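You operate a simulated robot arm through the tools that you are given. There is no shell and no other tool. Be economical: measure what you need, move in short steps, check, and stop when the job is done.

Carry out the task below with a simulated two-armed robot. There is one attempt and no reset: what you move stays moved.

TASK
Turn the time dial off, wipe the drops off the glass door and leave it open.
Fine: use the yellow sponge and put it back; leave the other three dials. What is to be rubbed or washed off counts as gone when no trace of it is left.

The check looks at the end state, three seconds after you hand in, the way a careful person would. Anything else that was tipped, shoved, dropped, spilled or broken makes it a failure.

THE ROBOT
Two 7-joint arms with fingered hands on one trunk, on a base that drives. Base frame: it is fixed to the floor where the robot stands at the start and does not move with it; the origin is under the middle of the robot, x ahead of it, y to its left, z up. Readings come in cm, degrees, newtons and seconds.
The left shoulder is at the start at [5.1, 9.2, 100.3], the right one opposite. With the tool pointing down near the work surface each hand reaches from about 32 to 56 cm from the robot's upright axis, wherever it stands, measured 20 degrees to its own side. Places, roughly: glass door [80, 10, 90]; heat dial [60, 0, 100]; mode dial [60, 0, 90]; shade dial [60, 0, 90]; time dial [60, 0, 80]. Payload 2.1 kg a hand.
The tool frame of a hand sits at the grasp point between the pads (the TCP): z along the fingers, y along the line on which they close. The tips reach 2 cm beyond it. The gripper opens to 6.8 cm. The gripper's body begins 2.3 cm behind the TCP. The gripper is a hand of 5 fingers: y runs from the thumb to the fingers, the wrist lies at [-1, -7.9, -13.1] in the tool frame.
Orientation is told as [roll, pitch, yaw] about the base's x, y, z axes, in that order, counted from this pose: with the fingers straight down and the wrist toward the robot, the tool's x, y and z point along [0, 1, 0], [1, 0, 0] and [0, 0, -1] of the base frame.

THE INTERFACE
- The arms move only by the tool nudge_tool. It takes "left_deltas", "right_deltas" or both (then of equal length, played together; a hand with none holds still); each is a list that holds one entry, the list of rows, each a list of 6 numbers: the shift along the base's x, y, z in units of 100 mm (1.0 is 100 mm), then the turn, a rotation vector about the base's x, y, z in units of 45 degrees (1.0 is 45 degrees). In form: [[[x, y, z, ax, ay, az], ...]]. A call has 1 to 12 rows; each row is the pose to reach, as a shift and turn from the pose commanded when the call began. A call with a number of a shift or a turn outside -1 to 1 is refused whole. A row lasts 0.2 s, in which the tool goes at most 5 cm and 8.6 degrees; a call with a longer step from one row to the next is refused whole. Where a pose cannot be reached the arm comes as near as it can. A force on the tool above 90 N (or 10 N above the force at the start of the call, whichever is more), or a blocked arm, ends the call early, and 0.2 s more pass. In this call time passes only in rows, and 0.2 s behind the last. The reply holds the time, the measured pose of the TCP, the force on the tool along the base axes, the opening and the grip force, in the units named above and with some noise, with the torque about the TCP (base axes, N m) and any sound that the robot's microphone picked up.
- Cameras (640 x 400 px; columns grow to the right, rows downward): "scene" is now at [14.51, 1.91, 120.33]; the picture's right is [0.25, -0.97, 0.00], its down [-0.19, -0.05, -0.98] and it looks along [0.95, 0.25, -0.19] (base axes); focal length 218 px, centre (320, 200). "left" rides on the left gripper at [-5.4, -5.8, -7.2] in its tool frame; the picture's right is [-0.57, -0.39, 0.73], its down [0.73, -0.64, 0.23] and it looks along [0.38, 0.66, 0.65] (tool axes); focal length 226 px, centre (320, 200). "right" rides on the right gripper at [5.4, -5.8, -7.2] in its tool frame; the picture's right is [-0.57, 0.39, -0.73], its down [-0.73, -0.64, 0.23] and it looks along [-0.38, 0.66, 0.65] (tool axes); focal length 226 px, centre (320, 200). There is no depth. A picture from a camera that has moved, and an enlarged one, comes with that camera's place and axes in the base frame and with its lens. The place of the scene camera against the robot may be out by one fixed shift of up to 1.2 cm in any direction.
- snapshot(camera): a new picture of that camera. No time passes.
- raise_lower(by): slides the trunk up (or, below 0, down) by that many cm; the arms and the scene camera ride with it, the base frame stays. It gives what a move gives, with no picture.
- drive_base(legs): drives the robot by 1 to 6 legs, each [ahead, left, turn to the left] in cm, cm and degrees, along the robot's own axes; the way and the turn of a leg run together, so that a leg with both is an arc; at most 150 cm and 180 degrees a leg. The arms and the cameras ride along, it lands a little off, and it stops where it bumps. It gives what a move gives.
- curl_fingers(index, middle, ring, little, thumb_bend, thumb_turn, hand): sets how far each is bent, from 0 (flat) to 1 (curled in); at 0.3 the hand is open as for a grip, at 0.7 the pads meet at the TCP. One left out holds its place. A second passes; each finger stops where it meets its share of the squeeze, and holds until it gets a number again. It is the only way to open and close the hand. It gives what a move gives, with no picture; readings hold the bend of each and the force on index, middle, ring, little, thumb and palm. thumb_turn goes from beside the hand (0) to across from the fingers (1), as for a grip.
- pan_tilt(pan, tilt): turns the head with the scene camera to pan (to the left, within 86 degrees either way) and tilt (down, from -29 to 69), counted from straight ahead of the robot. It gives what a move gives.
- close_up(camera, box): a new picture of the part [left, top, right, bottom] of that camera's present view, enlarged. No time passes.
- finish_job(): hands the job in; it is judged then, once.

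Work in short steps. Places have to be worked out from the pictures, the camera data and where the tool is seen: move nearer, look again, correct. Check each grasp and each placing, and mend what went wrong. You have 120 turns and 92 pictures in all, those below and enlarged ones among them. Open the grippers and draw the arms clear of the work before you hand the job in, unless the task says otherwise; then end with one line.

The tools are called after "Emit:" by a JSON object that holds its "name" and its "arguments". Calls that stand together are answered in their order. nudge_tool: Moves the arms, as the interface text tells. Its arguments: {"type":"object","properties":{"left_deltas":{"type":"array","items":{"type":"array","items":{"type":"array","items":{"type":"number"}}}},"right_deltas":{"type":"array","items":{"type":"array","items":{"type":"array","items":{"type":"number"}}}}},"required":[]} The other tools are called the same way: raise_lower (by) slides the trunk up or down; curl_fingers (index, middle, ring, little, thumb_bend, thumb_turn, hand) moves the fingers one by one; drive_base (legs) drives the base; pan_tilt (pan, tilt) turns the head that bears the scene camera; snapshot (camera) takes a picture; close_up (camera, box) takes an enlarged picture of a part of a camera's view; finish_job () hands the job in.

At the start:

```text
time: 0.0
left_ee_pos: [36.9, 22.18, 119.68]
left_ee_rot: [-0.1, 0.1, -0.1]
left_force: [-0.3, 0.2, 0.2]
left_torque: [-0.02, -0.05, 0.0]
left_grip_width: 6.77
left_gripper_force: 0.1
left_shape: jaw
left_bend: [0.3, 0.3, 0.3, 0.3, 0.3, 0.98]
left_finger forces: [0.1, 0.0, 0.0, 0.0, 0.0, 0.0]
right_ee_pos: [42.46, -7.21, 116.13]
right_ee_rot: [0.0, 0.0, 0.0]
right_force: [-0.6, 0.3, 0.2]
right_torque: [-0.02, 0.01, 0.0]
right_grip_width: 6.8
right_gripper_force: 0.1
right_shape: jaw
right_bend: [0.3, 0.3, 0.3, 0.3, 0.3, 0.98]
right_finger forces: [0.1, 0.0, 0.0, 0.0, 0.0, 0.1]
trunk travel left (down, up): [-24.5, 65.9]
robot x, y, heading: [-0.17, 0.43, -0.2]
head pan, tilt: [14.5, 11.1]
```

scene: 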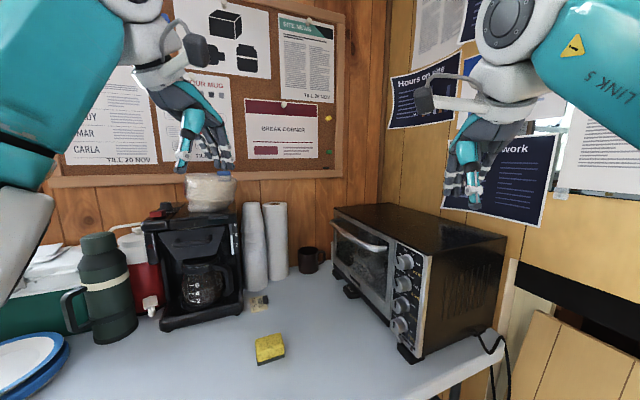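
right: 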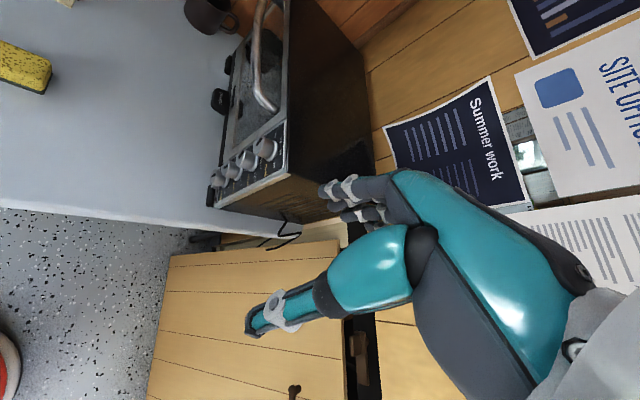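
left: 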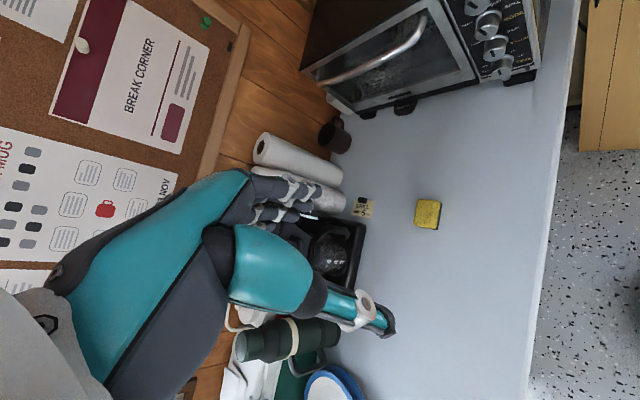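

The oven stands right of centre with its front facing left and toward us; the sponge lies on the table. I'll zoom in on the dials and door.

Emit:
{"name": "close_up", "arguments": {"camera": "scene", "box": [310, 190, 530, 370]}}

Emit:
{"name": "close_up", "arguments": {"camera": "left", "box": [300, 0, 580, 240]}}

Emit:
{"name": "close_up", "arguments": {"camera": "right", "box": [180, 0, 380, 230]}}

```text
2.22 times, centred on (420, 280) of scene
camera zoom: at [14.51, 1.91, 120.33], right [0.25, -0.97, 0.0], down [-0.19, -0.05, -0.98], along [0.95, 0.25, -0.19], focal length 485 px, centre (98, 22)
```

zoom: 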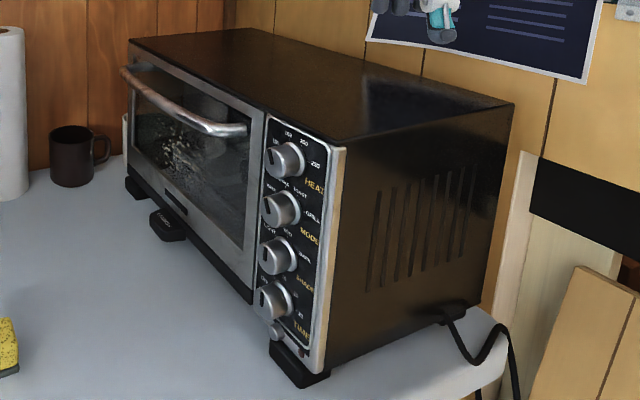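

```text
1.67 times, centred on (440, 120) of left
camera zoom: at [31.0, 16.83, 126.79], right [-0.39, -0.57, -0.73], down [-0.64, 0.73, -0.23], along [0.66, 0.38, -0.65], focal length 377 px, centre (120, 333)
```

zoom: 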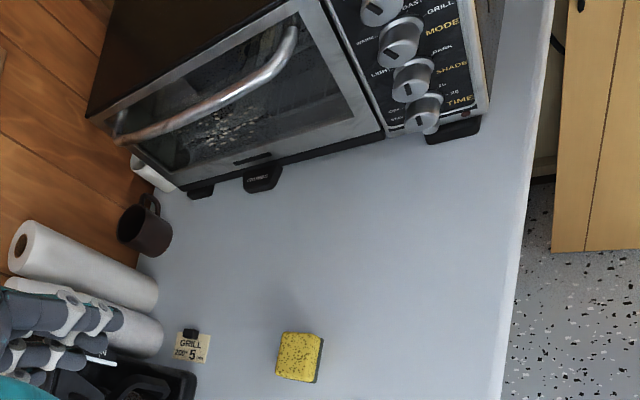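

```text
1.74 times, centred on (280, 115) of right
camera zoom: at [36.63, -1.72, 123.48], right [0.39, -0.57, 0.73], down [-0.64, -0.73, -0.23], along [0.66, -0.38, -0.65], focal length 393 px, centre (390, 348)
```

zoom: 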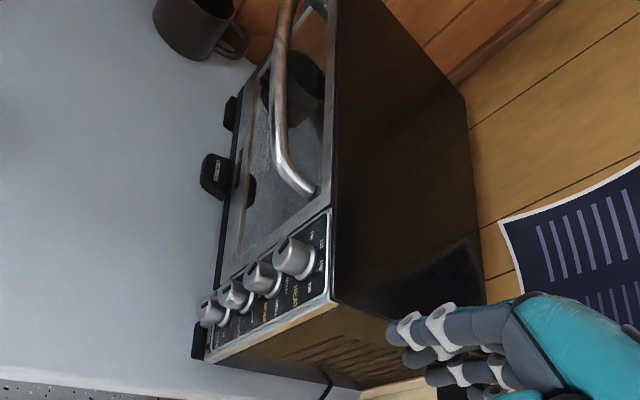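

The oven's front faces along roughly (-0.57, 0.82); dials sit near (58.5,-4) with time at z≈85, and the sponge is near (52,24,79). I'll turn the left hand so it points at the oven's front, in two roll steps, and look down at the table edge.

Emit:
{"name": "nudge_tool", "arguments": {"left_deltas": [[[0, 0, 0, -0.19, 0, 0], [0, 0, 0, -0.38, 0, 0], [0, 0, 0, -0.57, 0, 0], [0, 0, 0, -0.76, 0, 0], [0, 0, 0, -0.95, 0, 0], [0, 0, 0, -1, 0, 0]]]}}

Emit:
{"name": "nudge_tool", "arguments": {"left_deltas": [[[0, 0, 0, -0.19, 0, 0], [0, 0, 0, -0.38, 0, 0], [0, 0, 0, -0.57, 0, 0], [0, 0, 0, -0.76, 0, 0], [0, 0, 0, -0.95, 0, 0], [0, 0, 0, -1, 0, 0]]]}}

Emit:
{"name": "nudge_tool", "arguments": {"left_deltas": [[[0, 0, 0, 0, 0, 0.19], [0, 0, 0, 0, 0, 0.38], [0, 0, 0, 0, 0, 0.57], [0, 0, 0, 0, 0, 0.76], [0.2, 0, -0.3, 0, 0, 0.78], [0.5, -0.3, -0.5, 0, 0, 0.78], [0.8, -0.6, -0.8, 0, 0, 0.78]]]}}

Emit:
{"name": "snapshot", "arguments": {"camera": "left"}}

Emit:
{"name": "snapshot", "arguments": {"camera": "scene"}}

```text
time: 1.4
left_ee_pos: [36.87, 22.24, 119.6]
left_ee_rot: [-45.2, 0.1, -0.1]
left_force: [-0.9, -0.1, 0.6]
left_torque: [-0.05, -0.01, -0.03]
left_grip_width: 6.76
left_gripper_force: 0.0
left_shape: jaw
left_bend: [0.3, 0.3, 0.3, 0.3, 0.3, 0.98]
left_finger forces: [0.0, 0.0, 0.0, 0.0, 0.0, 0.0]
right_ee_pos: [42.39, -7.04, 116.19]
right_ee_rot: [0.0, 0.1, 0.0]
right_force: [0.1, 0.4, 0.5]
right_torque: [0.01, -0.01, -0.01]
right_grip_width: 6.8
right_gripper_force: 0.0
right_shape: jaw
right_bend: [0.3, 0.3, 0.3, 0.3, 0.3, 0.98]
right_finger forces: [0.0, 0.0, 0.0, 0.0, 0.0, 0.1]
trunk travel left (down, up): [-24.5, 65.9]
robot x, y, heading: [0.04, 0.02, 0.1]
head pan, tilt: [14.5, 11.1]
```

```text
time: 2.8
left_ee_pos: [36.76, 22.3, 119.56]
left_ee_rot: [-90.1, 0.0, 0.0]
left_force: [-0.7, 0.2, -0.2]
left_torque: [-0.01, 0.01, 0.0]
left_grip_width: 6.77
left_gripper_force: 0.1
left_shape: jaw
left_bend: [0.3, 0.3, 0.3, 0.3, 0.3, 0.98]
left_finger forces: [0.1, 0.1, 0.1, 0.1, 0.0, 0.1]
right_ee_pos: [42.49, -7.2, 116.29]
right_ee_rot: [-0.1, 0.0, 0.1]
right_force: [0.2, 0.8, -1.1]
right_torque: [0.01, 0.0, -0.03]
right_grip_width: 6.75
right_gripper_force: 0.2
right_shape: jaw
right_bend: [0.3, 0.3, 0.3, 0.3, 0.3, 0.98]
right_finger forces: [0.0, 0.0, 0.1, 0.0, 0.0, 0.0]
trunk travel left (down, up): [-24.5, 65.9]
robot x, y, heading: [0.07, 0.16, 0.1]
head pan, tilt: [14.5, 11.1]
```

```text
refused: row 7 steps farther than a row can; nothing moved
```

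```text
85 pictures are left
camera left: at [30.98, 29.47, 125.07], right [-0.39, -0.73, 0.57], down [-0.64, -0.23, -0.73], along [0.66, -0.65, -0.38], focal length 226 px, centre (320, 200)
```

left: 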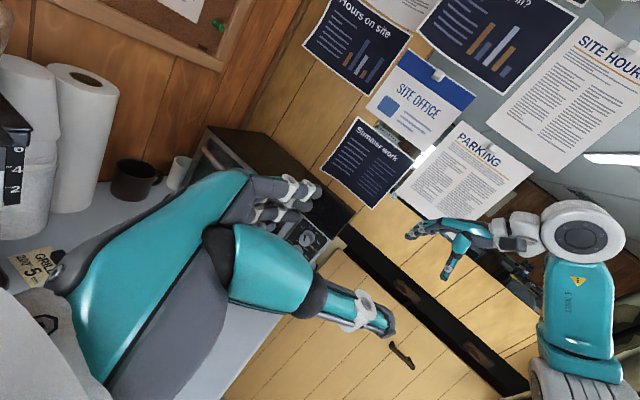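

```text
84 pictures are left
camera scene: at [14.51, 1.91, 120.33], right [0.25, -0.97, 0.0], down [-0.19, -0.05, -0.98], along [0.95, 0.25, -0.19], focal length 218 px, centre (320, 200)
```

scene: 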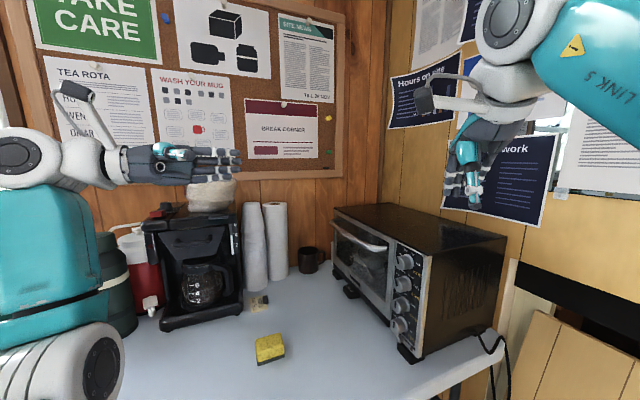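

Now yaw the hand 35° to the left and bring it lower and forward in steps within 5 cm per row.

Emit:
{"name": "nudge_tool", "arguments": {"left_deltas": [[[0, 0, 0, 0, 0, 0.19], [0.1, 0, -0.1, 0, 0, 0.38], [0.2, -0.1, -0.3, 0, 0, 0.57], [0.4, -0.3, -0.6, 0, 0, 0.76], [0.6, -0.6, -0.9, 0, 0, 0.78]]]}}

Emit:
{"name": "nudge_tool", "arguments": {"left_deltas": [[[0.2, -0.2, -0.3, 0, 0, 0], [0.4, -0.4, -0.6, 0, 0, 0], [0.5, -0.6, -0.8, 0, 0, 0]]]}}

Emit:
{"name": "snapshot", "arguments": {"camera": "left"}}

Emit:
{"name": "snapshot", "arguments": {"camera": "scene"}}

```text
time: 4.0
left_ee_pos: [42.79, 16.15, 110.53]
left_ee_rot: [-90.1, -0.1, 35.1]
left_force: [-0.6, 0.4, 0.3]
left_torque: [0.01, 0.0, 0.01]
left_grip_width: 6.75
left_gripper_force: 0.0
left_shape: jaw
left_bend: [0.3, 0.3, 0.3, 0.3, 0.3, 0.98]
left_finger forces: [0.0, 0.0, 0.0, 0.1, 0.1, 0.1]
right_ee_pos: [42.28, -7.19, 116.32]
right_ee_rot: [0.0, -0.1, 0.0]
right_force: [-0.1, -0.5, -0.1]
right_torque: [0.01, 0.04, 0.0]
right_grip_width: 6.76
right_gripper_force: 0.0
right_shape: jaw
right_bend: [0.3, 0.3, 0.3, 0.3, 0.3, 0.98]
right_finger forces: [0.0, 0.0, 0.1, 0.1, 0.1, 0.0]
trunk travel left (down, up): [-24.5, 65.9]
robot x, y, heading: [-0.15, 0.18, -0.0]
head pan, tilt: [14.5, 11.1]
```

```text
time: 4.8
left_ee_pos: [47.96, 9.91, 102.57]
left_ee_rot: [-90.1, 0.0, 35.1]
left_force: [0.7, -0.1, 0.2]
left_torque: [0.0, -0.01, -0.03]
left_grip_width: 6.75
left_gripper_force: 0.1
left_shape: jaw
left_bend: [0.3, 0.3, 0.3, 0.3, 0.3, 0.98]
left_finger forces: [0.0, 0.1, 0.1, 0.0, 0.0, 0.1]
right_ee_pos: [42.44, -7.17, 116.16]
right_ee_rot: [0.1, 0.0, 0.0]
right_force: [-0.8, -0.1, 0.0]
right_torque: [-0.01, 0.02, 0.0]
right_grip_width: 6.77
right_gripper_force: 0.1
right_shape: jaw
right_bend: [0.3, 0.3, 0.3, 0.3, 0.3, 0.98]
right_finger forces: [0.0, 0.1, 0.0, 0.0, 0.1, 0.0]
trunk travel left (down, up): [-24.5, 65.9]
robot x, y, heading: [-0.21, -0.07, 0.1]
head pan, tilt: [14.5, 11.1]
```

```text
83 pictures are left
camera left: at [39.03, 12.57, 108.0], right [0.1, -0.82, 0.57], down [-0.39, -0.56, -0.73], along [0.91, -0.15, -0.38], focal length 226 px, centre (320, 200)
```

left: 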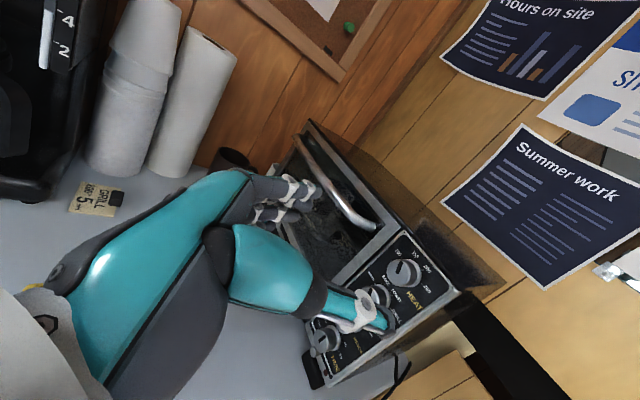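

```text
82 pictures are left
camera scene: at [14.51, 1.91, 120.33], right [0.25, -0.97, 0.0], down [-0.19, -0.05, -0.98], along [0.95, 0.25, -0.19], focal length 218 px, centre (320, 200)
```

scene: 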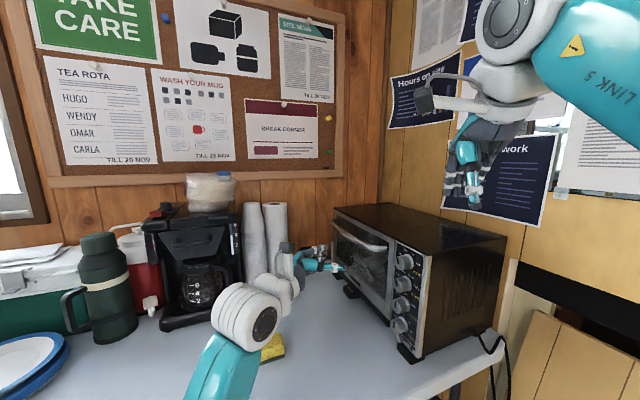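

Emit:
{"name": "close_up", "arguments": {"camera": "left", "box": [270, 110, 470, 400]}}

Emit:
{"name": "close_up", "arguments": {"camera": "scene", "box": [325, 200, 445, 360]}}

```text
1.38 times, centred on (370, 255) of left
camera zoom: at [39.03, 12.57, 108.0], right [0.1, -0.82, 0.57], down [-0.39, -0.56, -0.73], along [0.91, -0.15, -0.38], focal length 312 px, centre (251, 124)
```

zoom: 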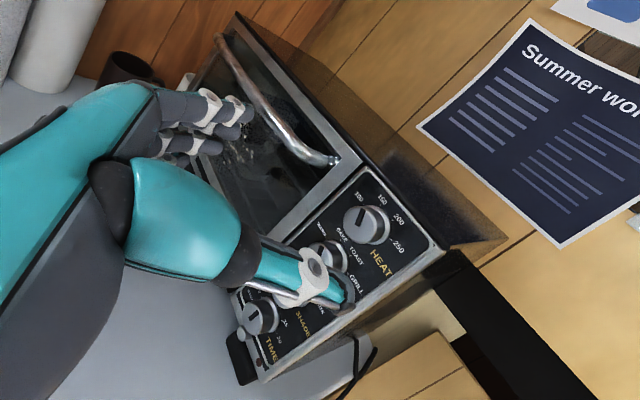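

```text
2.50 times, centred on (385, 280) of scene
camera zoom: at [14.51, 1.91, 120.33], right [0.25, -0.97, 0.0], down [-0.19, -0.05, -0.98], along [0.95, 0.25, -0.19], focal length 546 px, centre (158, 0)
```

zoom: 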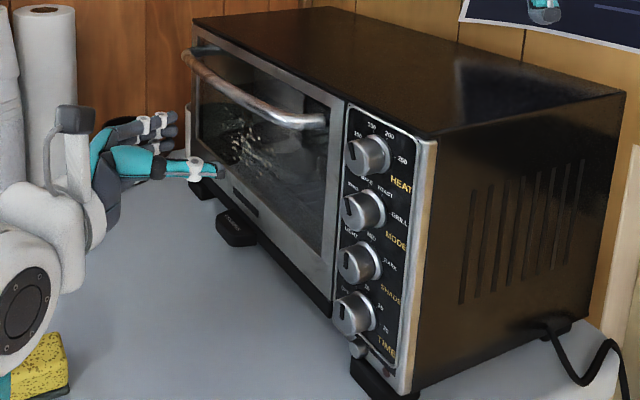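

I'll enlarge the dials to read the labels and pointers.

Emit:
{"name": "close_up", "arguments": {"camera": "left", "box": [300, 230, 440, 390]}}

Emit:
{"name": "close_up", "arguments": {"camera": "scene", "box": [385, 285, 425, 350]}}

```text
2.50 times, centred on (370, 310) of left
camera zoom: at [39.03, 12.57, 108.0], right [0.1, -0.82, 0.57], down [-0.39, -0.56, -0.73], along [0.91, -0.15, -0.38], focal length 565 px, centre (195, -75)
```

zoom: 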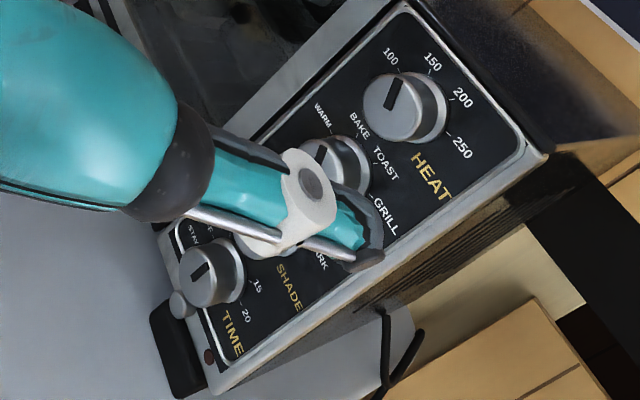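

```text
6.15 times, centred on (405, 318) of scene
camera zoom: at [14.51, 1.91, 120.33], right [0.25, -0.97, 0.0], down [-0.19, -0.05, -0.98], along [0.95, 0.25, -0.19], focal length 1344 px, centre (-203, -523)
```

zoom: 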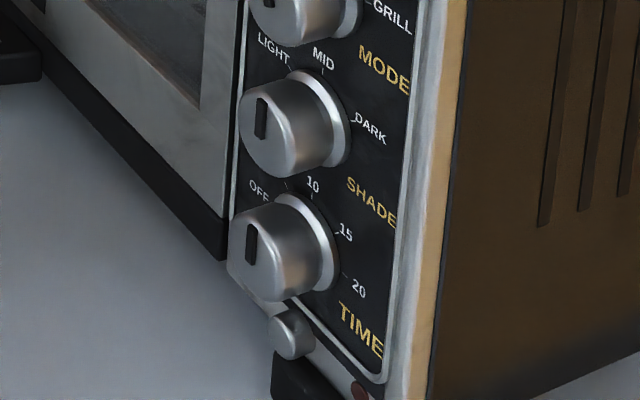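

The time pointer appears to be between OFF and 10. I'll lower the hand and move it a bit left to see the time dial past the thumb.

Emit:
{"name": "nudge_tool", "arguments": {"left_deltas": [[[0, 0.1, -0.4, 0, 0, 0], [0.05, 0.25, -0.8, 0, 0, 0], [0.1, 0.35, -1, 0, 0, 0]]]}}

Emit:
{"name": "close_up", "arguments": {"camera": "left", "box": [300, 100, 540, 380]}}

```text
time: 5.6
left_ee_pos: [48.72, 13.69, 92.58]
left_ee_rot: [-90.0, 0.0, 35.1]
left_force: [0.5, -0.4, 0.2]
left_torque: [-0.01, -0.01, 0.0]
left_grip_width: 6.78
left_gripper_force: 0.1
left_shape: jaw
left_bend: [0.3, 0.3, 0.3, 0.3, 0.3, 0.98]
left_finger forces: [0.0, 0.0, 0.0, 0.0, 0.0, 0.0]
right_ee_pos: [42.45, -7.31, 116.21]
right_ee_rot: [0.0, 0.0, 0.0]
right_force: [0.0, 0.4, 0.2]
right_torque: [-0.03, 0.01, 0.0]
right_grip_width: 6.77
right_gripper_force: 0.1
right_shape: jaw
right_bend: [0.3, 0.3, 0.3, 0.3, 0.3, 0.98]
right_finger forces: [0.0, 0.0, 0.0, 0.0, 0.0, 0.0]
trunk travel left (down, up): [-24.5, 65.9]
robot x, y, heading: [-0.17, 0.35, -0.2]
head pan, tilt: [14.5, 11.1]
```

```text
1.43 times, centred on (420, 240) of left
camera zoom: at [39.89, 16.19, 98.04], right [0.1, -0.82, 0.57], down [-0.39, -0.56, -0.73], along [0.91, -0.15, -0.38], focal length 323 px, centre (177, 143)
```

zoom: 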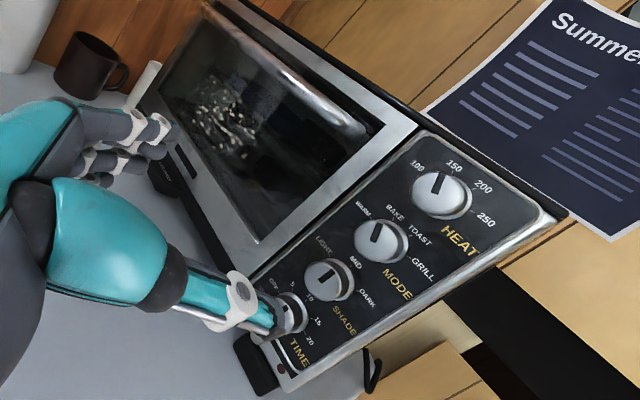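

I'll curl the outer fingers so only index and thumb can grip the dial, and shift the hand further left to see the time dial face.

Emit:
{"name": "curl_fingers", "arguments": {"hand": "left", "middle": 1, "ring": 1, "little": 1}}

Emit:
{"name": "nudge_tool", "arguments": {"left_deltas": [[[-0.1, 0.3, 0, 0, 0, 0], [-0.2, 0.5, 0, 0, 0, 0]]]}}

Emit:
{"name": "close_up", "arguments": {"camera": "left", "box": [200, 100, 560, 350]}}

Emit:
{"name": "close_up", "arguments": {"camera": "scene", "box": [200, 220, 440, 370]}}

```text
time: 6.6
left_ee_pos: [48.72, 13.58, 92.6]
left_ee_rot: [-90.0, 0.0, 35.1]
left_force: [0.4, -0.7, 0.1]
left_torque: [-0.07, 0.02, 0.02]
left_grip_width: 6.22
left_gripper_force: 0.1
left_shape: fingers
left_bend: [0.3, 1.0, 1.0, 1.0, 0.3, 0.98]
left_finger forces: [0.0, 0.1, 0.0, 0.0, 0.0, 0.1]
right_ee_pos: [42.39, -7.18, 116.24]
right_ee_rot: [0.0, 0.0, -0.1]
right_force: [-0.3, 0.4, -0.9]
right_torque: [0.0, -0.01, 0.02]
right_grip_width: 6.76
right_gripper_force: 0.1
right_shape: jaw
right_bend: [0.3, 0.3, 0.3, 0.3, 0.3, 0.98]
right_finger forces: [0.0, 0.0, 0.1, 0.0, 0.0, 0.0]
trunk travel left (down, up): [-24.5, 65.9]
robot x, y, heading: [0.22, 0.15, -0.1]
head pan, tilt: [14.5, 11.1]
```

```text
time: 7.2
left_ee_pos: [46.76, 18.78, 92.61]
left_ee_rot: [-90.0, 0.0, 35.1]
left_force: [0.7, -0.1, -0.4]
left_torque: [0.0, 0.0, 0.04]
left_grip_width: 6.24
left_gripper_force: 0.0
left_shape: fingers
left_bend: [0.3, 1.0, 1.0, 1.0, 0.3, 0.98]
left_finger forces: [0.1, 0.0, 0.0, 0.1, 0.0, 0.1]
right_ee_pos: [42.36, -7.23, 116.33]
right_ee_rot: [-0.1, 0.0, 0.1]
right_force: [0.9, 0.5, 0.0]
right_torque: [-0.02, -0.01, 0.01]
right_grip_width: 6.78
right_gripper_force: 0.0
right_shape: jaw
right_bend: [0.3, 0.3, 0.3, 0.3, 0.3, 0.98]
right_finger forces: [0.0, 0.1, 0.1, 0.1, 0.0, 0.0]
trunk travel left (down, up): [-24.5, 65.9]
robot x, y, heading: [-0.05, -0.11, 0.3]
head pan, tilt: [14.5, 11.1]
```

```text
1.60 times, centred on (380, 225) of left
camera zoom: at [37.9, 21.29, 98.12], right [0.1, -0.82, 0.57], down [-0.39, -0.56, -0.73], along [0.91, -0.15, -0.38], focal length 362 px, centre (224, 160)
```

zoom: 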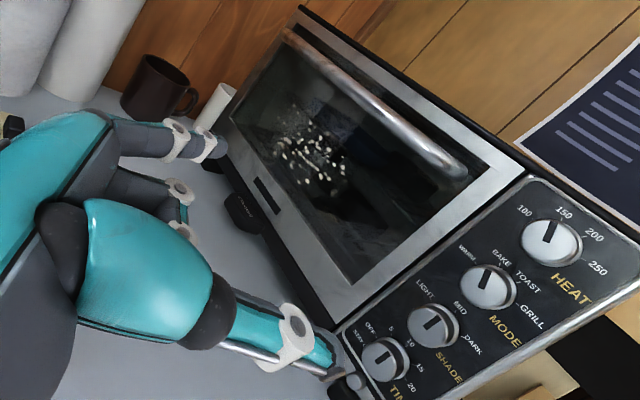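

```text
2.67 times, centred on (320, 295) of scene
camera zoom: at [14.51, 1.91, 120.33], right [0.25, -0.97, 0.0], down [-0.19, -0.05, -0.98], along [0.95, 0.25, -0.19], focal length 582 px, centre (320, -53)
```

zoom: 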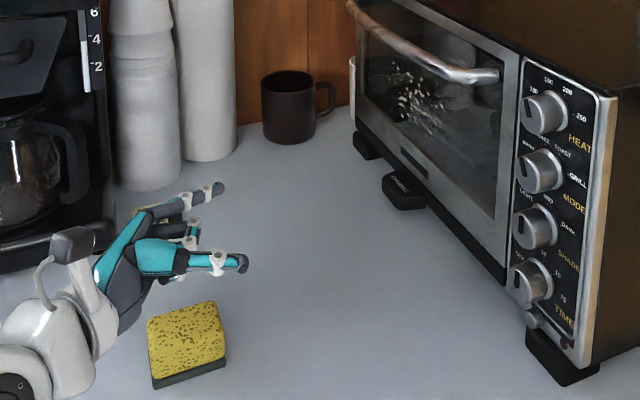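

Emit:
{"name": "close_up", "arguments": {"camera": "left", "box": [390, 270, 490, 350]}}

Emit:
{"name": "close_up", "arguments": {"camera": "left", "box": [320, 130, 480, 230]}}

```text
5.00 times, centred on (440, 310) of left
camera zoom: at [37.9, 21.29, 98.12], right [0.1, -0.82, 0.57], down [-0.39, -0.56, -0.73], along [0.91, -0.15, -0.38], focal length 1130 px, centre (-280, -350)
```

zoom: 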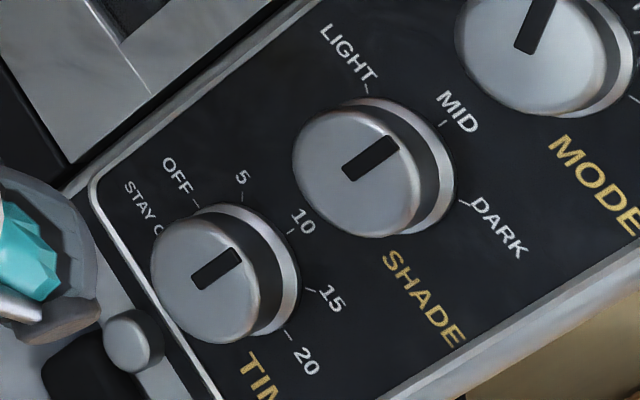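

```text
4.00 times, centred on (400, 180) of left
camera zoom: at [37.9, 21.29, 98.12], right [0.1, -0.82, 0.57], down [-0.39, -0.56, -0.73], along [0.91, -0.15, -0.38], focal length 904 px, centre (0, 280)
```

zoom: 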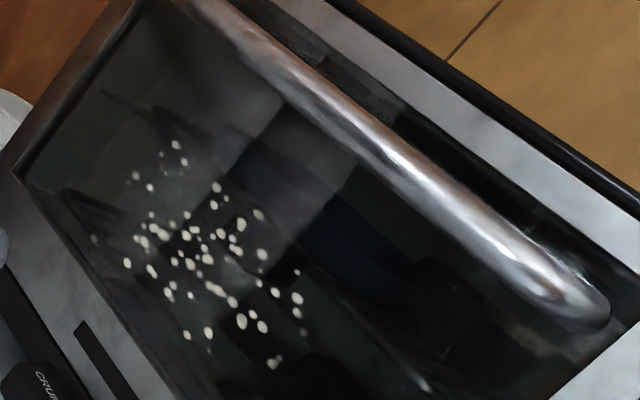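

The time pointer stands at 10 (straight up); OFF is about 90° counter-clockwise. Triangulating from two left-camera views puts the knob face near (60.8,-4.2,81). I'll open the middle finger again (index+middle vs thumb) and move to a standoff in front of it.

Emit:
{"name": "curl_fingers", "arguments": {"hand": "left", "middle": 0.3}}

Emit:
{"name": "nudge_tool", "arguments": {"left_deltas": [[[0.15, -0.32, 0, 0, 0, 0], [0.3, -0.65, -0.1, 0, 0, 0], [0.5, -0.95, -0.3, 0, 0, 0]]]}}

Emit:
{"name": "nudge_tool", "arguments": {"left_deltas": [[[0.15, -0.2, -0.3, 0, 0, 0], [0.25, -0.4, -0.6, 0, 0, 0]]]}}

Emit:
{"name": "snapshot", "arguments": {"camera": "left"}}

Emit:
{"name": "close_up", "arguments": {"camera": "scene", "box": [260, 220, 460, 370]}}

```text
time: 8.2
left_ee_pos: [46.76, 18.66, 92.63]
left_ee_rot: [-89.9, 0.0, 35.1]
left_force: [-0.2, 0.3, -0.2]
left_torque: [0.01, 0.04, -0.03]
left_grip_width: 6.19
left_gripper_force: 0.0
left_shape: fingers
left_bend: [0.3, 0.3, 1.0, 1.0, 0.3, 0.98]
left_finger forces: [0.0, 0.0, 0.0, 0.1, 0.0, 0.0]
right_ee_pos: [42.42, -7.16, 116.23]
right_ee_rot: [0.0, 0.0, 0.0]
right_force: [0.1, -0.3, 0.3]
right_torque: [-0.02, -0.02, 0.01]
right_grip_width: 6.77
right_gripper_force: 0.1
right_shape: jaw
right_bend: [0.3, 0.3, 0.3, 0.3, 0.3, 0.98]
right_finger forces: [0.0, 0.0, 0.1, 0.1, 0.0, 0.0]
trunk travel left (down, up): [-24.5, 65.9]
robot x, y, heading: [0.21, -0.08, 0.1]
head pan, tilt: [14.5, 11.1]
```

```text
time: 9.0
left_ee_pos: [51.91, 9.21, 89.56]
left_ee_rot: [-90.1, 0.1, 35.0]
left_force: [-1.0, -0.5, -0.1]
left_torque: [-0.02, -0.02, 0.04]
left_grip_width: 6.22
left_gripper_force: 0.0
left_shape: fingers
left_bend: [0.3, 0.3, 1.0, 1.0, 0.3, 0.98]
left_finger forces: [0.1, 0.0, 0.1, 0.0, 0.0, 0.1]
right_ee_pos: [42.51, -7.11, 116.24]
right_ee_rot: [0.0, 0.0, 0.0]
right_force: [-0.6, 0.2, 0.3]
right_torque: [0.0, 0.01, 0.01]
right_grip_width: 6.77
right_gripper_force: 0.0
right_shape: jaw
right_bend: [0.3, 0.3, 0.3, 0.3, 0.3, 0.98]
right_finger forces: [0.0, 0.0, 0.0, 0.0, 0.0, 0.1]
trunk travel left (down, up): [-24.5, 65.9]
robot x, y, heading: [-0.14, -0.36, 0.3]
head pan, tilt: [14.5, 11.1]
```

```text
time: 9.6
left_ee_pos: [54.32, 5.34, 83.65]
left_ee_rot: [-90.1, 0.0, 35.0]
left_force: [0.6, 0.5, 0.4]
left_torque: [0.0, -0.04, 0.06]
left_grip_width: 6.24
left_gripper_force: 0.1
left_shape: fingers
left_bend: [0.3, 0.3, 1.0, 1.0, 0.3, 0.98]
left_finger forces: [0.0, 0.1, 0.1, 0.0, 0.0, 0.0]
right_ee_pos: [42.43, -7.12, 116.34]
right_ee_rot: [0.1, 0.0, 0.0]
right_force: [0.0, 0.3, 0.8]
right_torque: [0.01, -0.04, 0.0]
right_grip_width: 6.78
right_gripper_force: 0.1
right_shape: jaw
right_bend: [0.3, 0.3, 0.3, 0.3, 0.3, 0.98]
right_finger forces: [0.0, 0.0, 0.0, 0.0, 0.0, 0.0]
trunk travel left (down, up): [-24.5, 65.9]
robot x, y, heading: [0.11, 0.12, 0.2]
head pan, tilt: [14.5, 11.1]
```

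```text
72 pictures are left
camera left: at [45.44, 7.94, 89.01], right [0.1, -0.82, 0.57], down [-0.39, -0.56, -0.73], along [0.91, -0.15, -0.38], focal length 226 px, centre (320, 200)
```

left: 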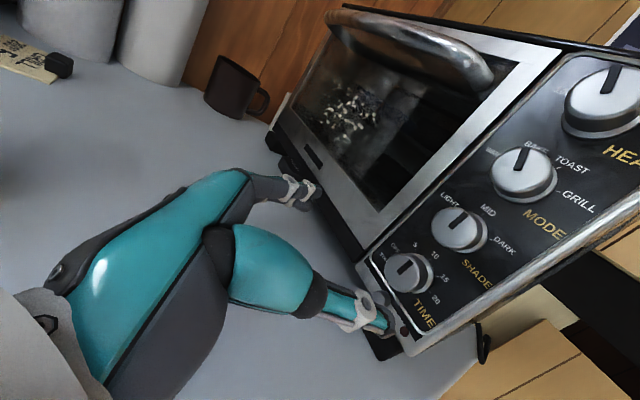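

```text
2.67 times, centred on (360, 295) of scene
camera zoom: at [14.51, 1.91, 120.33], right [0.25, -0.97, 0.0], down [-0.19, -0.05, -0.98], along [0.95, 0.25, -0.19], focal length 582 px, centre (213, -53)
```

zoom: 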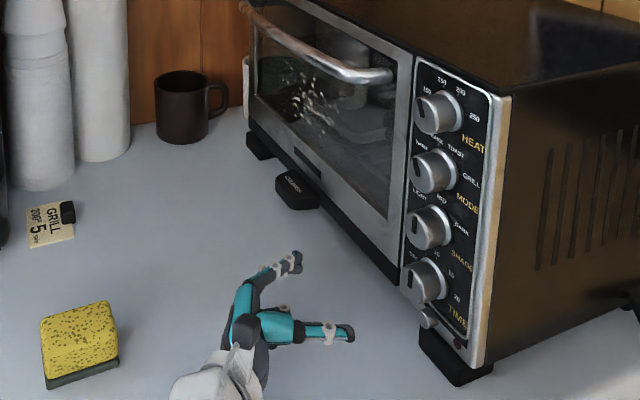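

Refined knob face ≈ (61.0,-4.1,81.4). I'll align the TCP with its axis, about 4.5 cm off the face.

Emit:
{"name": "nudge_tool", "arguments": {"left_deltas": [[[0.1, -0.1, -0.22, 0, 0, 0], [0.25, -0.34, -0.22, 0, 0, 0], [0.4, -0.57, -0.22, 0, 0, 0]]]}}

Emit:
{"name": "snapshot", "arguments": {"camera": "left"}}

Emit:
{"name": "close_up", "arguments": {"camera": "scene", "box": [320, 260, 440, 370]}}

```text
time: 10.4
left_ee_pos: [56.03, 0.94, 82.32]
left_ee_rot: [-90.1, -0.2, 35.2]
left_force: [0.5, 0.9, -0.5]
left_torque: [0.03, -0.02, 0.0]
left_grip_width: 6.24
left_gripper_force: 0.0
left_shape: fingers
left_bend: [0.3, 0.3, 1.0, 1.0, 0.3, 0.98]
left_finger forces: [0.0, 0.0, 0.1, 0.0, 0.0, 0.0]
left hand out of reach, approached as far as the arm can: row 2, 3
right_ee_pos: [42.45, -7.17, 116.35]
right_ee_rot: [0.0, 0.0, 0.0]
right_force: [0.0, -0.2, 0.4]
right_torque: [0.01, 0.02, -0.03]
right_grip_width: 6.77
right_gripper_force: 0.1
right_shape: jaw
right_bend: [0.3, 0.3, 0.3, 0.3, 0.3, 0.98]
right_finger forces: [0.0, 0.0, 0.0, 0.0, 0.0, 0.0]
trunk travel left (down, up): [-24.5, 65.9]
robot x, y, heading: [-0.03, -0.09, 0.0]
head pan, tilt: [14.5, 11.1]
```

```text
70 pictures are left
camera left: at [47.09, 3.55, 87.84], right [0.1, -0.82, 0.57], down [-0.39, -0.56, -0.73], along [0.91, -0.15, -0.38], focal length 226 px, centre (320, 200)
```

left: 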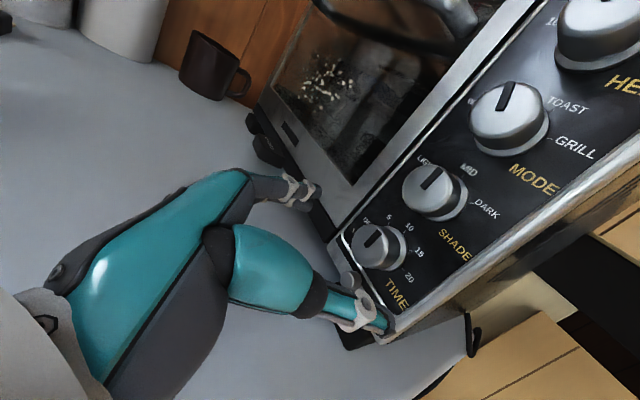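

```text
3.64 times, centred on (380, 315) of scene
camera zoom: at [14.51, 1.93, 120.32], right [0.25, -0.97, 0.0], down [-0.19, -0.05, -0.98], along [0.95, 0.25, -0.19], focal length 794 px, centre (102, -218)
```

zoom: 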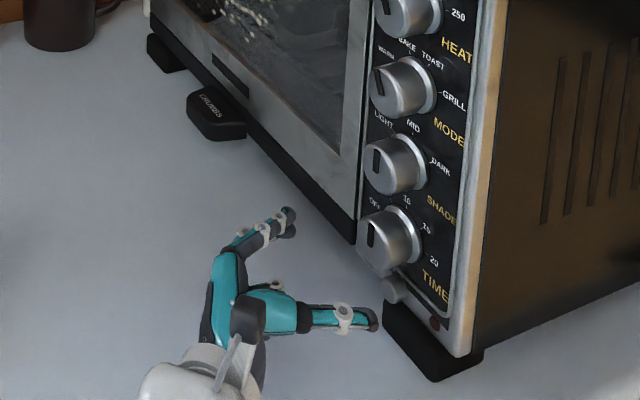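

The arm runs out of reach, so the base must come closer. I'll look down to see the base clearance to the table.

Emit:
{"name": "pan_tilt", "arguments": {"pan": 10, "tilt": 65}}

Emit:
{"name": "snapshot", "arguments": {"camera": "scene"}}

```text
time: 11.6
left_ee_pos: [55.96, 0.84, 82.38]
left_ee_rot: [-90.1, 0.0, 35.1]
left_force: [-0.4, 0.2, 0.0]
left_torque: [-0.04, -0.03, -0.02]
left_grip_width: 6.22
left_gripper_force: 0.0
left_shape: fingers
left_bend: [0.3, 0.3, 1.0, 1.0, 0.3, 0.98]
left_finger forces: [0.0, 0.0, 0.1, 0.0, 0.1, 0.1]
right_ee_pos: [42.36, -7.16, 116.21]
right_ee_rot: [0.1, 0.0, -0.1]
right_force: [1.1, -0.6, 1.0]
right_torque: [0.0, -0.02, 0.0]
right_grip_width: 6.77
right_gripper_force: 0.1
right_shape: jaw
right_bend: [0.3, 0.3, 0.3, 0.3, 0.3, 0.98]
right_finger forces: [0.1, 0.0, 0.0, 0.1, 0.0, 0.0]
trunk travel left (down, up): [-24.5, 65.9]
robot x, y, heading: [-0.19, -0.11, -0.1]
head pan, tilt: [10.0, 65.0]
```

```text
68 pictures are left
camera scene: at [11.48, 0.61, 112.52], right [0.17, -0.98, 0.0], down [-0.89, -0.16, -0.42], along [0.42, 0.07, -0.91], focal length 218 px, centre (320, 200)
```

scene: 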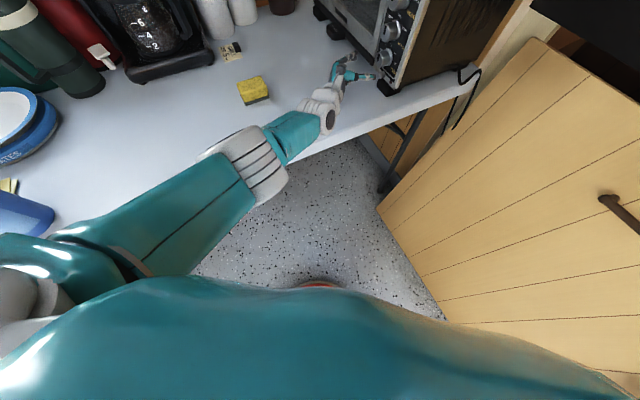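

The base front is ~19 cm from its axis and the table edge ~38 cm away along (0.82,0.57), so I can drive ~16 cm closer. First I'll pull the left hand clear up and back, and draw the right hand back and up.

Emit:
{"name": "nudge_tool", "arguments": {"left_deltas": [[[-0.2, 0.3, 0.1, 0, 0, 0], [-0.45, 0.6, 0.4, 0, 0, 0], [-0.7, 0.8, 0.7, 0, 0, 0], [-1, 0.9, 1, 0, 0, 0]]], "right_deltas": [[[-0.2, 0, 0.1, 0, 0, 0], [-0.4, -0.1, 0.2, 0, 0, 0], [-0.6, -0.2, 0.3, 0, 0, 0], [-0.8, -0.3, 0.4, 0, 0, 0]]]}}

Emit:
{"name": "nudge_tool", "arguments": {"left_deltas": [[[-0.3, 0.2, 0.3, 0, 0, 0], [-0.6, 0.4, 0.6, 0, 0, 0], [-0.9, 0.6, 0.9, 0, 0, 0]]]}}

Emit:
{"name": "drive_base", "arguments": {"legs": [[14, 0, 0]]}}

Emit:
{"name": "snapshot", "arguments": {"camera": "scene"}}

```text
time: 12.6
left_ee_pos: [45.99, 9.81, 92.47]
left_ee_rot: [-89.9, 0.1, 35.1]
left_force: [-0.5, 0.8, 0.3]
left_torque: [0.02, -0.03, 0.01]
left_grip_width: 6.21
left_gripper_force: 0.1
left_shape: fingers
left_bend: [0.3, 0.3, 1.0, 1.0, 0.3, 0.98]
left_finger forces: [0.0, 0.0, 0.1, 0.1, 0.1, 0.0]
right_ee_pos: [34.42, -10.12, 120.15]
right_ee_rot: [-0.1, 0.0, 0.0]
right_force: [0.4, -0.7, 0.9]
right_torque: [0.01, 0.0, 0.01]
right_grip_width: 6.75
right_gripper_force: 0.1
right_shape: jaw
right_bend: [0.3, 0.3, 0.3, 0.3, 0.3, 0.98]
right_finger forces: [0.0, 0.0, 0.0, 0.0, 0.0, 0.1]
trunk travel left (down, up): [-24.5, 65.9]
robot x, y, heading: [0.07, -0.03, -0.0]
head pan, tilt: [10.0, 65.0]
```

```text
time: 13.4
left_ee_pos: [37.06, 15.62, 101.48]
left_ee_rot: [-90.1, 0.0, 35.1]
left_force: [-0.1, -0.5, -0.8]
left_torque: [0.02, 0.01, 0.03]
left_grip_width: 6.23
left_gripper_force: 0.0
left_shape: fingers
left_bend: [0.3, 0.3, 1.0, 1.0, 0.3, 0.98]
left_finger forces: [0.0, 0.0, 0.0, 0.1, 0.1, 0.1]
right_ee_pos: [34.38, -10.11, 120.28]
right_ee_rot: [0.0, 0.0, 0.0]
right_force: [-0.7, 0.7, -0.1]
right_torque: [0.01, -0.01, 0.0]
right_grip_width: 6.76
right_gripper_force: 0.1
right_shape: jaw
right_bend: [0.3, 0.3, 0.3, 0.3, 0.3, 0.98]
right_finger forces: [0.0, 0.0, 0.0, 0.1, 0.1, 0.1]
trunk travel left (down, up): [-24.5, 65.9]
robot x, y, heading: [-0.08, -0.02, -0.0]
head pan, tilt: [10.0, 65.0]
```

```text
time: 14.8
left_ee_pos: [51.12, 15.47, 101.46]
left_ee_rot: [-90.0, 0.0, 34.8]
left_force: [0.1, -0.1, -0.3]
left_torque: [0.02, 0.02, 0.02]
left_grip_width: 6.24
left_gripper_force: 0.0
left_shape: fingers
left_bend: [0.3, 0.3, 1.0, 1.0, 0.3, 0.98]
left_finger forces: [0.0, 0.0, 0.1, 0.0, 0.0, 0.0]
right_ee_pos: [48.44, -10.28, 120.15]
right_ee_rot: [0.0, 0.0, -0.2]
right_force: [0.5, 0.3, -0.1]
right_torque: [-0.03, 0.0, -0.02]
right_grip_width: 6.75
right_gripper_force: 0.1
right_shape: jaw
right_bend: [0.3, 0.3, 0.3, 0.3, 0.3, 0.98]
right_finger forces: [0.0, 0.0, 0.0, 0.1, 0.1, 0.0]
trunk travel left (down, up): [-24.5, 65.9]
robot x, y, heading: [14.12, 0.03, -0.3]
head pan, tilt: [10.0, 65.0]
```

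```text
67 pictures are left
camera scene: at [25.52, 0.56, 112.51], right [0.17, -0.99, 0.0], down [-0.89, -0.15, -0.42], along [0.42, 0.07, -0.91], focal length 218 px, centre (320, 200)
```

scene: 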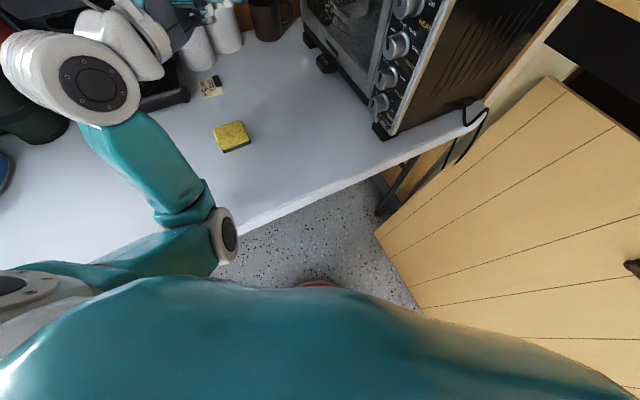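

Clearance looks fine. I'll drive 5 cm further ahead and then set the hand in front of the time dial.

Emit:
{"name": "drive_base", "arguments": {"legs": [[5, 0, 0]]}}

Emit:
{"name": "pan_tilt", "arguments": {"pan": 0, "tilt": 35}}

Emit:
{"name": "snapshot", "arguments": {"camera": "scene"}}

```text
time: 15.7
left_ee_pos: [56.37, 15.49, 101.54]
left_ee_rot: [-90.0, 0.0, 34.9]
left_force: [-0.5, 0.1, -0.6]
left_torque: [0.0, -0.01, 0.01]
left_grip_width: 6.24
left_gripper_force: 0.1
left_shape: fingers
left_bend: [0.3, 0.3, 1.0, 1.0, 0.3, 0.98]
left_finger forces: [0.0, 0.0, 0.0, 0.0, 0.1, 0.0]
right_ee_pos: [53.56, -10.17, 120.12]
right_ee_rot: [0.0, 0.0, -0.3]
right_force: [0.5, -0.3, -0.8]
right_torque: [0.01, 0.03, 0.03]
right_grip_width: 6.75
right_gripper_force: 0.1
right_shape: jaw
right_bend: [0.3, 0.3, 0.3, 0.3, 0.3, 0.98]
right_finger forces: [0.0, 0.0, 0.0, 0.0, 0.1, 0.0]
trunk travel left (down, up): [-24.5, 65.9]
robot x, y, heading: [19.1, -0.08, -0.3]
head pan, tilt: [10.0, 65.0]
```

```text
time: 16.6
left_ee_pos: [56.18, 15.55, 101.47]
left_ee_rot: [-89.9, 0.1, 34.9]
left_force: [0.4, -0.9, 0.0]
left_torque: [-0.02, -0.01, -0.01]
left_grip_width: 6.23
left_gripper_force: 0.1
left_shape: fingers
left_bend: [0.3, 0.3, 1.0, 1.0, 0.3, 0.98]
left_finger forces: [0.0, 0.0, 0.0, 0.0, 0.0, 0.0]
right_ee_pos: [53.54, -10.25, 120.14]
right_ee_rot: [0.0, 0.1, -0.1]
right_force: [0.8, -1.0, 0.2]
right_torque: [0.01, 0.03, -0.01]
right_grip_width: 6.77
right_gripper_force: 0.1
right_shape: jaw
right_bend: [0.3, 0.3, 0.3, 0.3, 0.3, 0.98]
right_finger forces: [0.0, 0.0, 0.0, 0.0, 0.1, 0.1]
trunk travel left (down, up): [-24.5, 65.9]
robot x, y, heading: [19.16, -0.2, -0.3]
head pan, tilt: [0.0, 35.0]
```

```text
66 pictures are left
camera scene: at [33.39, -0.51, 116.49], right [0.0, -1.0, 0.0], down [-0.57, 0.0, -0.82], along [0.82, 0.0, -0.57], focal length 218 px, centre (320, 200)
```

scene: 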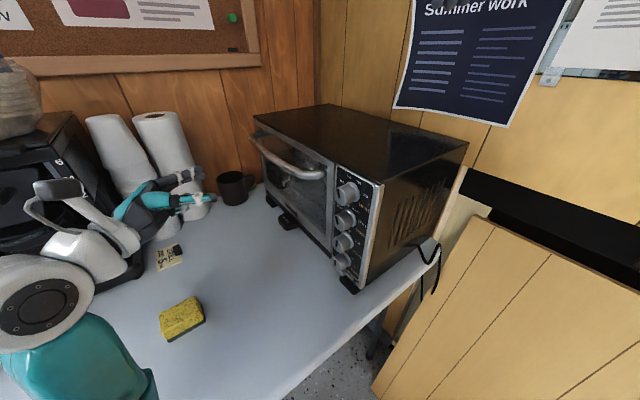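

Now move the left hand down to a standoff in front of the time dial, in two stages.

Emit:
{"name": "nudge_tool", "arguments": {"left_deltas": [[[0, -0.25, -0.35, 0, 0, 0], [0.0, -0.5, -0.7, 0, 0, 0], [0.05, -0.8, -1, 0, 0, 0]]]}}

Emit:
{"name": "nudge_tool", "arguments": {"left_deltas": [[[0, -0.2, -0.35, 0, 0, 0], [0.03, -0.4, -0.7, 0, 0, 0], [0.05, -0.6, -0.95, 0, 0, 0]]]}}

Emit:
{"name": "snapshot", "arguments": {"camera": "left"}}

Emit:
{"name": "snapshot", "arguments": {"camera": "scene"}}

```text
time: 17.4
left_ee_pos: [56.75, 7.4, 91.63]
left_ee_rot: [-90.0, 0.0, 34.9]
left_force: [-0.3, -0.2, 0.3]
left_torque: [0.04, 0.01, -0.02]
left_grip_width: 6.21
left_gripper_force: 0.1
left_shape: fingers
left_bend: [0.3, 0.3, 1.0, 1.0, 0.3, 0.98]
left_finger forces: [0.1, 0.1, 0.1, 0.0, 0.0, 0.0]
right_ee_pos: [53.61, -10.25, 120.15]
right_ee_rot: [0.0, 0.0, -0.2]
right_force: [0.1, 0.0, 0.3]
right_torque: [0.03, 0.01, 0.02]
right_grip_width: 6.77
right_gripper_force: 0.1
right_shape: jaw
right_bend: [0.3, 0.3, 0.3, 0.3, 0.3, 0.98]
right_finger forces: [0.1, 0.1, 0.0, 0.0, 0.0, 0.0]
trunk travel left (down, up): [-24.5, 65.9]
robot x, y, heading: [18.79, -0.24, -0.5]
head pan, tilt: [0.0, 35.0]
```

```text
time: 18.2
left_ee_pos: [57.33, 2.03, 81.51]
left_ee_rot: [-88.4, -1.1, 35.1]
left_force: [0.2, -0.2, 0.0]
left_torque: [-0.01, 0.03, 0.0]
left_grip_width: 6.22
left_gripper_force: 0.0
left_shape: fingers
left_bend: [0.3, 0.3, 1.0, 1.0, 0.3, 0.98]
left_finger forces: [0.0, 0.1, 0.1, 0.1, 0.0, 0.1]
right_ee_pos: [53.54, -10.18, 120.05]
right_ee_rot: [0.0, 0.0, -0.2]
right_force: [0.5, 0.2, 0.4]
right_torque: [-0.01, -0.01, 0.03]
right_grip_width: 6.79
right_gripper_force: 0.0
right_shape: jaw
right_bend: [0.3, 0.3, 0.3, 0.3, 0.3, 0.98]
right_finger forces: [0.0, 0.0, 0.1, 0.0, 0.0, 0.1]
trunk travel left (down, up): [-24.5, 65.9]
robot x, y, heading: [19.22, -0.32, -0.3]
head pan, tilt: [0.0, 35.0]
```

```text
65 pictures are left
camera left: at [48.44, 4.44, 87.03], right [0.1, -0.84, 0.54], down [-0.39, -0.53, -0.75], along [0.91, -0.13, -0.38], focal length 226 px, centre (320, 200)
```

left: 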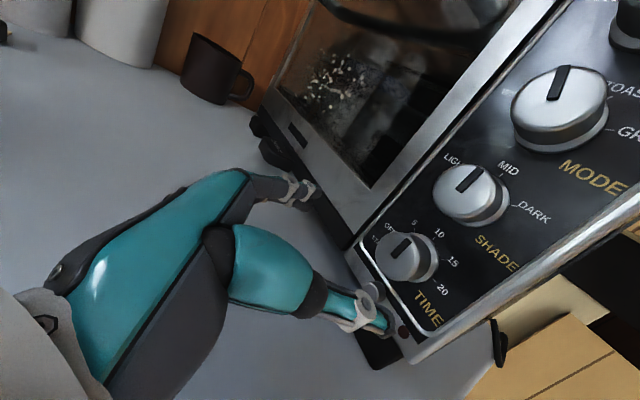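

```text
64 pictures are left
camera scene: at [33.38, -0.51, 116.5], right [0.0, -1.0, 0.0], down [-0.57, 0.0, -0.82], along [0.82, 0.0, -0.57], focal length 218 px, centre (320, 200)
```

scene: 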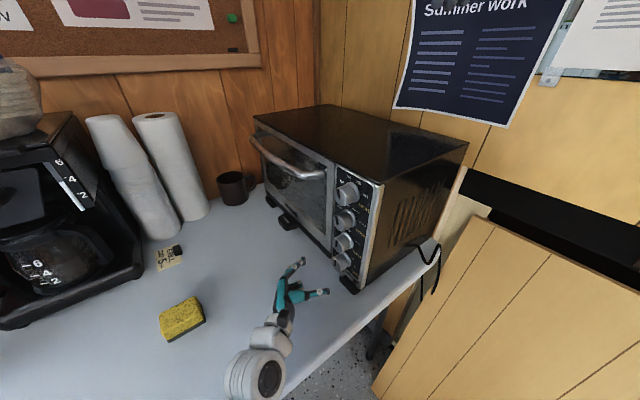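

Knob face confirmed at ≈(61.07,-4.0,81.6). Advance halfway along the axis and check.

Emit:
{"name": "nudge_tool", "arguments": {"left_deltas": [[[0.08, -0.12, 0, 0, 0, 0], [0.16, -0.25, 0, 0, 0, 0]]]}}

Emit:
{"name": "snapshot", "arguments": {"camera": "left"}}

Emit:
{"name": "close_up", "arguments": {"camera": "scene", "box": [220, 160, 400, 320]}}

```text
time: 19.0
left_ee_pos: [58.7, 1.02, 80.01]
left_ee_rot: [-83.5, -4.0, 34.0]
left_force: [0.6, -0.7, -0.1]
left_torque: [0.01, 0.02, -0.01]
left_grip_width: 6.21
left_gripper_force: 0.0
left_shape: fingers
left_bend: [0.3, 0.3, 1.0, 1.0, 0.3, 0.98]
left_finger forces: [0.0, 0.1, 0.0, 0.0, 0.1, 0.1]
right_ee_pos: [53.54, -10.18, 120.09]
right_ee_rot: [0.0, 0.0, -0.2]
right_force: [0.5, 0.5, -0.1]
right_torque: [0.0, 0.02, 0.0]
right_grip_width: 6.77
right_gripper_force: 0.1
right_shape: jaw
right_bend: [0.3, 0.3, 0.3, 0.3, 0.3, 0.98]
right_finger forces: [0.0, 0.0, 0.1, 0.0, 0.1, 0.0]
trunk travel left (down, up): [-24.5, 65.9]
robot x, y, heading: [19.3, -0.31, -0.5]
head pan, tilt: [0.0, 35.0]
stopped in row 2 (left hand): the arm was blocked; the commanded pose is now the measured one
```

```text
63 pictures are left
camera left: at [49.81, 3.05, 85.74], right [0.09, -0.89, 0.45], down [-0.4, -0.45, -0.8], along [0.91, -0.11, -0.4], focal length 226 px, centre (320, 200)
```

left: 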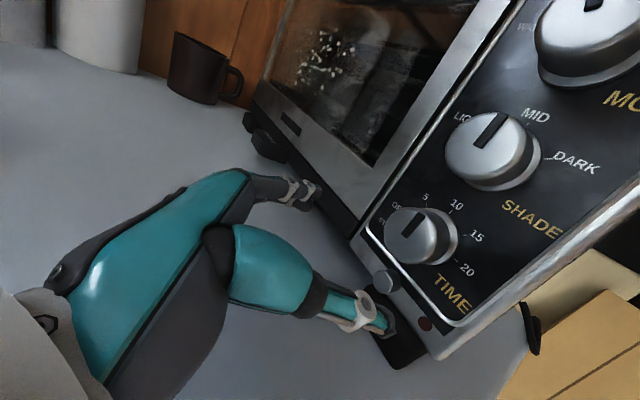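

```text
2.50 times, centred on (310, 240) of scene
camera zoom: at [33.39, -0.51, 116.5], right [0.0, -1.0, 0.0], down [-0.57, 0.0, -0.82], along [0.82, 0.0, -0.57], focal length 546 px, centre (345, 100)
```

zoom: 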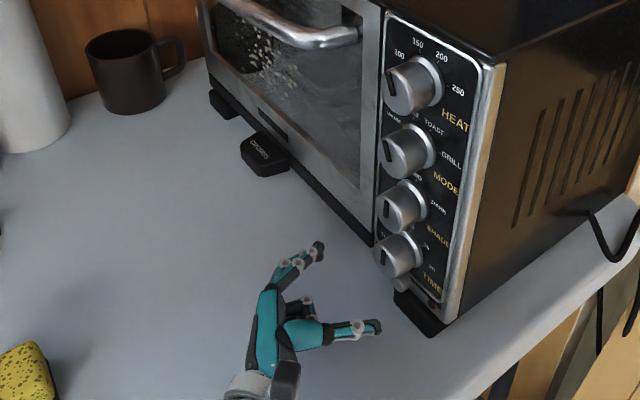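

The arm is blocked with no tool force; probably the elbow or forearm touches the table edge. I'll look down at it.

Emit:
{"name": "pan_tilt", "arguments": {"pan": 25, "tilt": 62}}

Emit:
{"name": "snapshot", "arguments": {"camera": "scene"}}

```text
time: 19.9
left_ee_pos: [58.67, 1.07, 79.96]
left_ee_rot: [-83.6, -4.1, 34.1]
left_force: [0.5, -0.4, 0.6]
left_torque: [-0.01, -0.01, -0.01]
left_grip_width: 6.21
left_gripper_force: 0.0
left_shape: fingers
left_bend: [0.3, 0.3, 1.0, 1.0, 0.3, 0.98]
left_finger forces: [0.0, 0.0, 0.0, 0.1, 0.0, 0.0]
right_ee_pos: [53.55, -10.24, 120.22]
right_ee_rot: [0.0, -0.1, -0.2]
right_force: [0.1, -0.4, -0.9]
right_torque: [0.02, 0.0, 0.04]
right_grip_width: 6.78
right_gripper_force: 0.0
right_shape: jaw
right_bend: [0.3, 0.3, 0.3, 0.3, 0.3, 0.98]
right_finger forces: [0.0, 0.1, 0.0, 0.0, 0.1, 0.1]
trunk travel left (down, up): [-24.5, 65.9]
robot x, y, heading: [18.9, 0.35, -0.1]
head pan, tilt: [25.0, 62.0]
```

```text
61 pictures are left
camera scene: at [30.42, 2.21, 112.85], right [0.42, -0.91, 0.0], down [-0.8, -0.37, -0.47], along [0.43, 0.2, -0.88], focal length 218 px, centre (320, 200)
```

scene: 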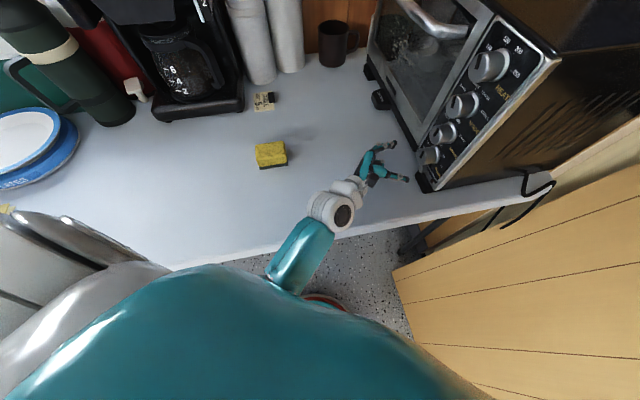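

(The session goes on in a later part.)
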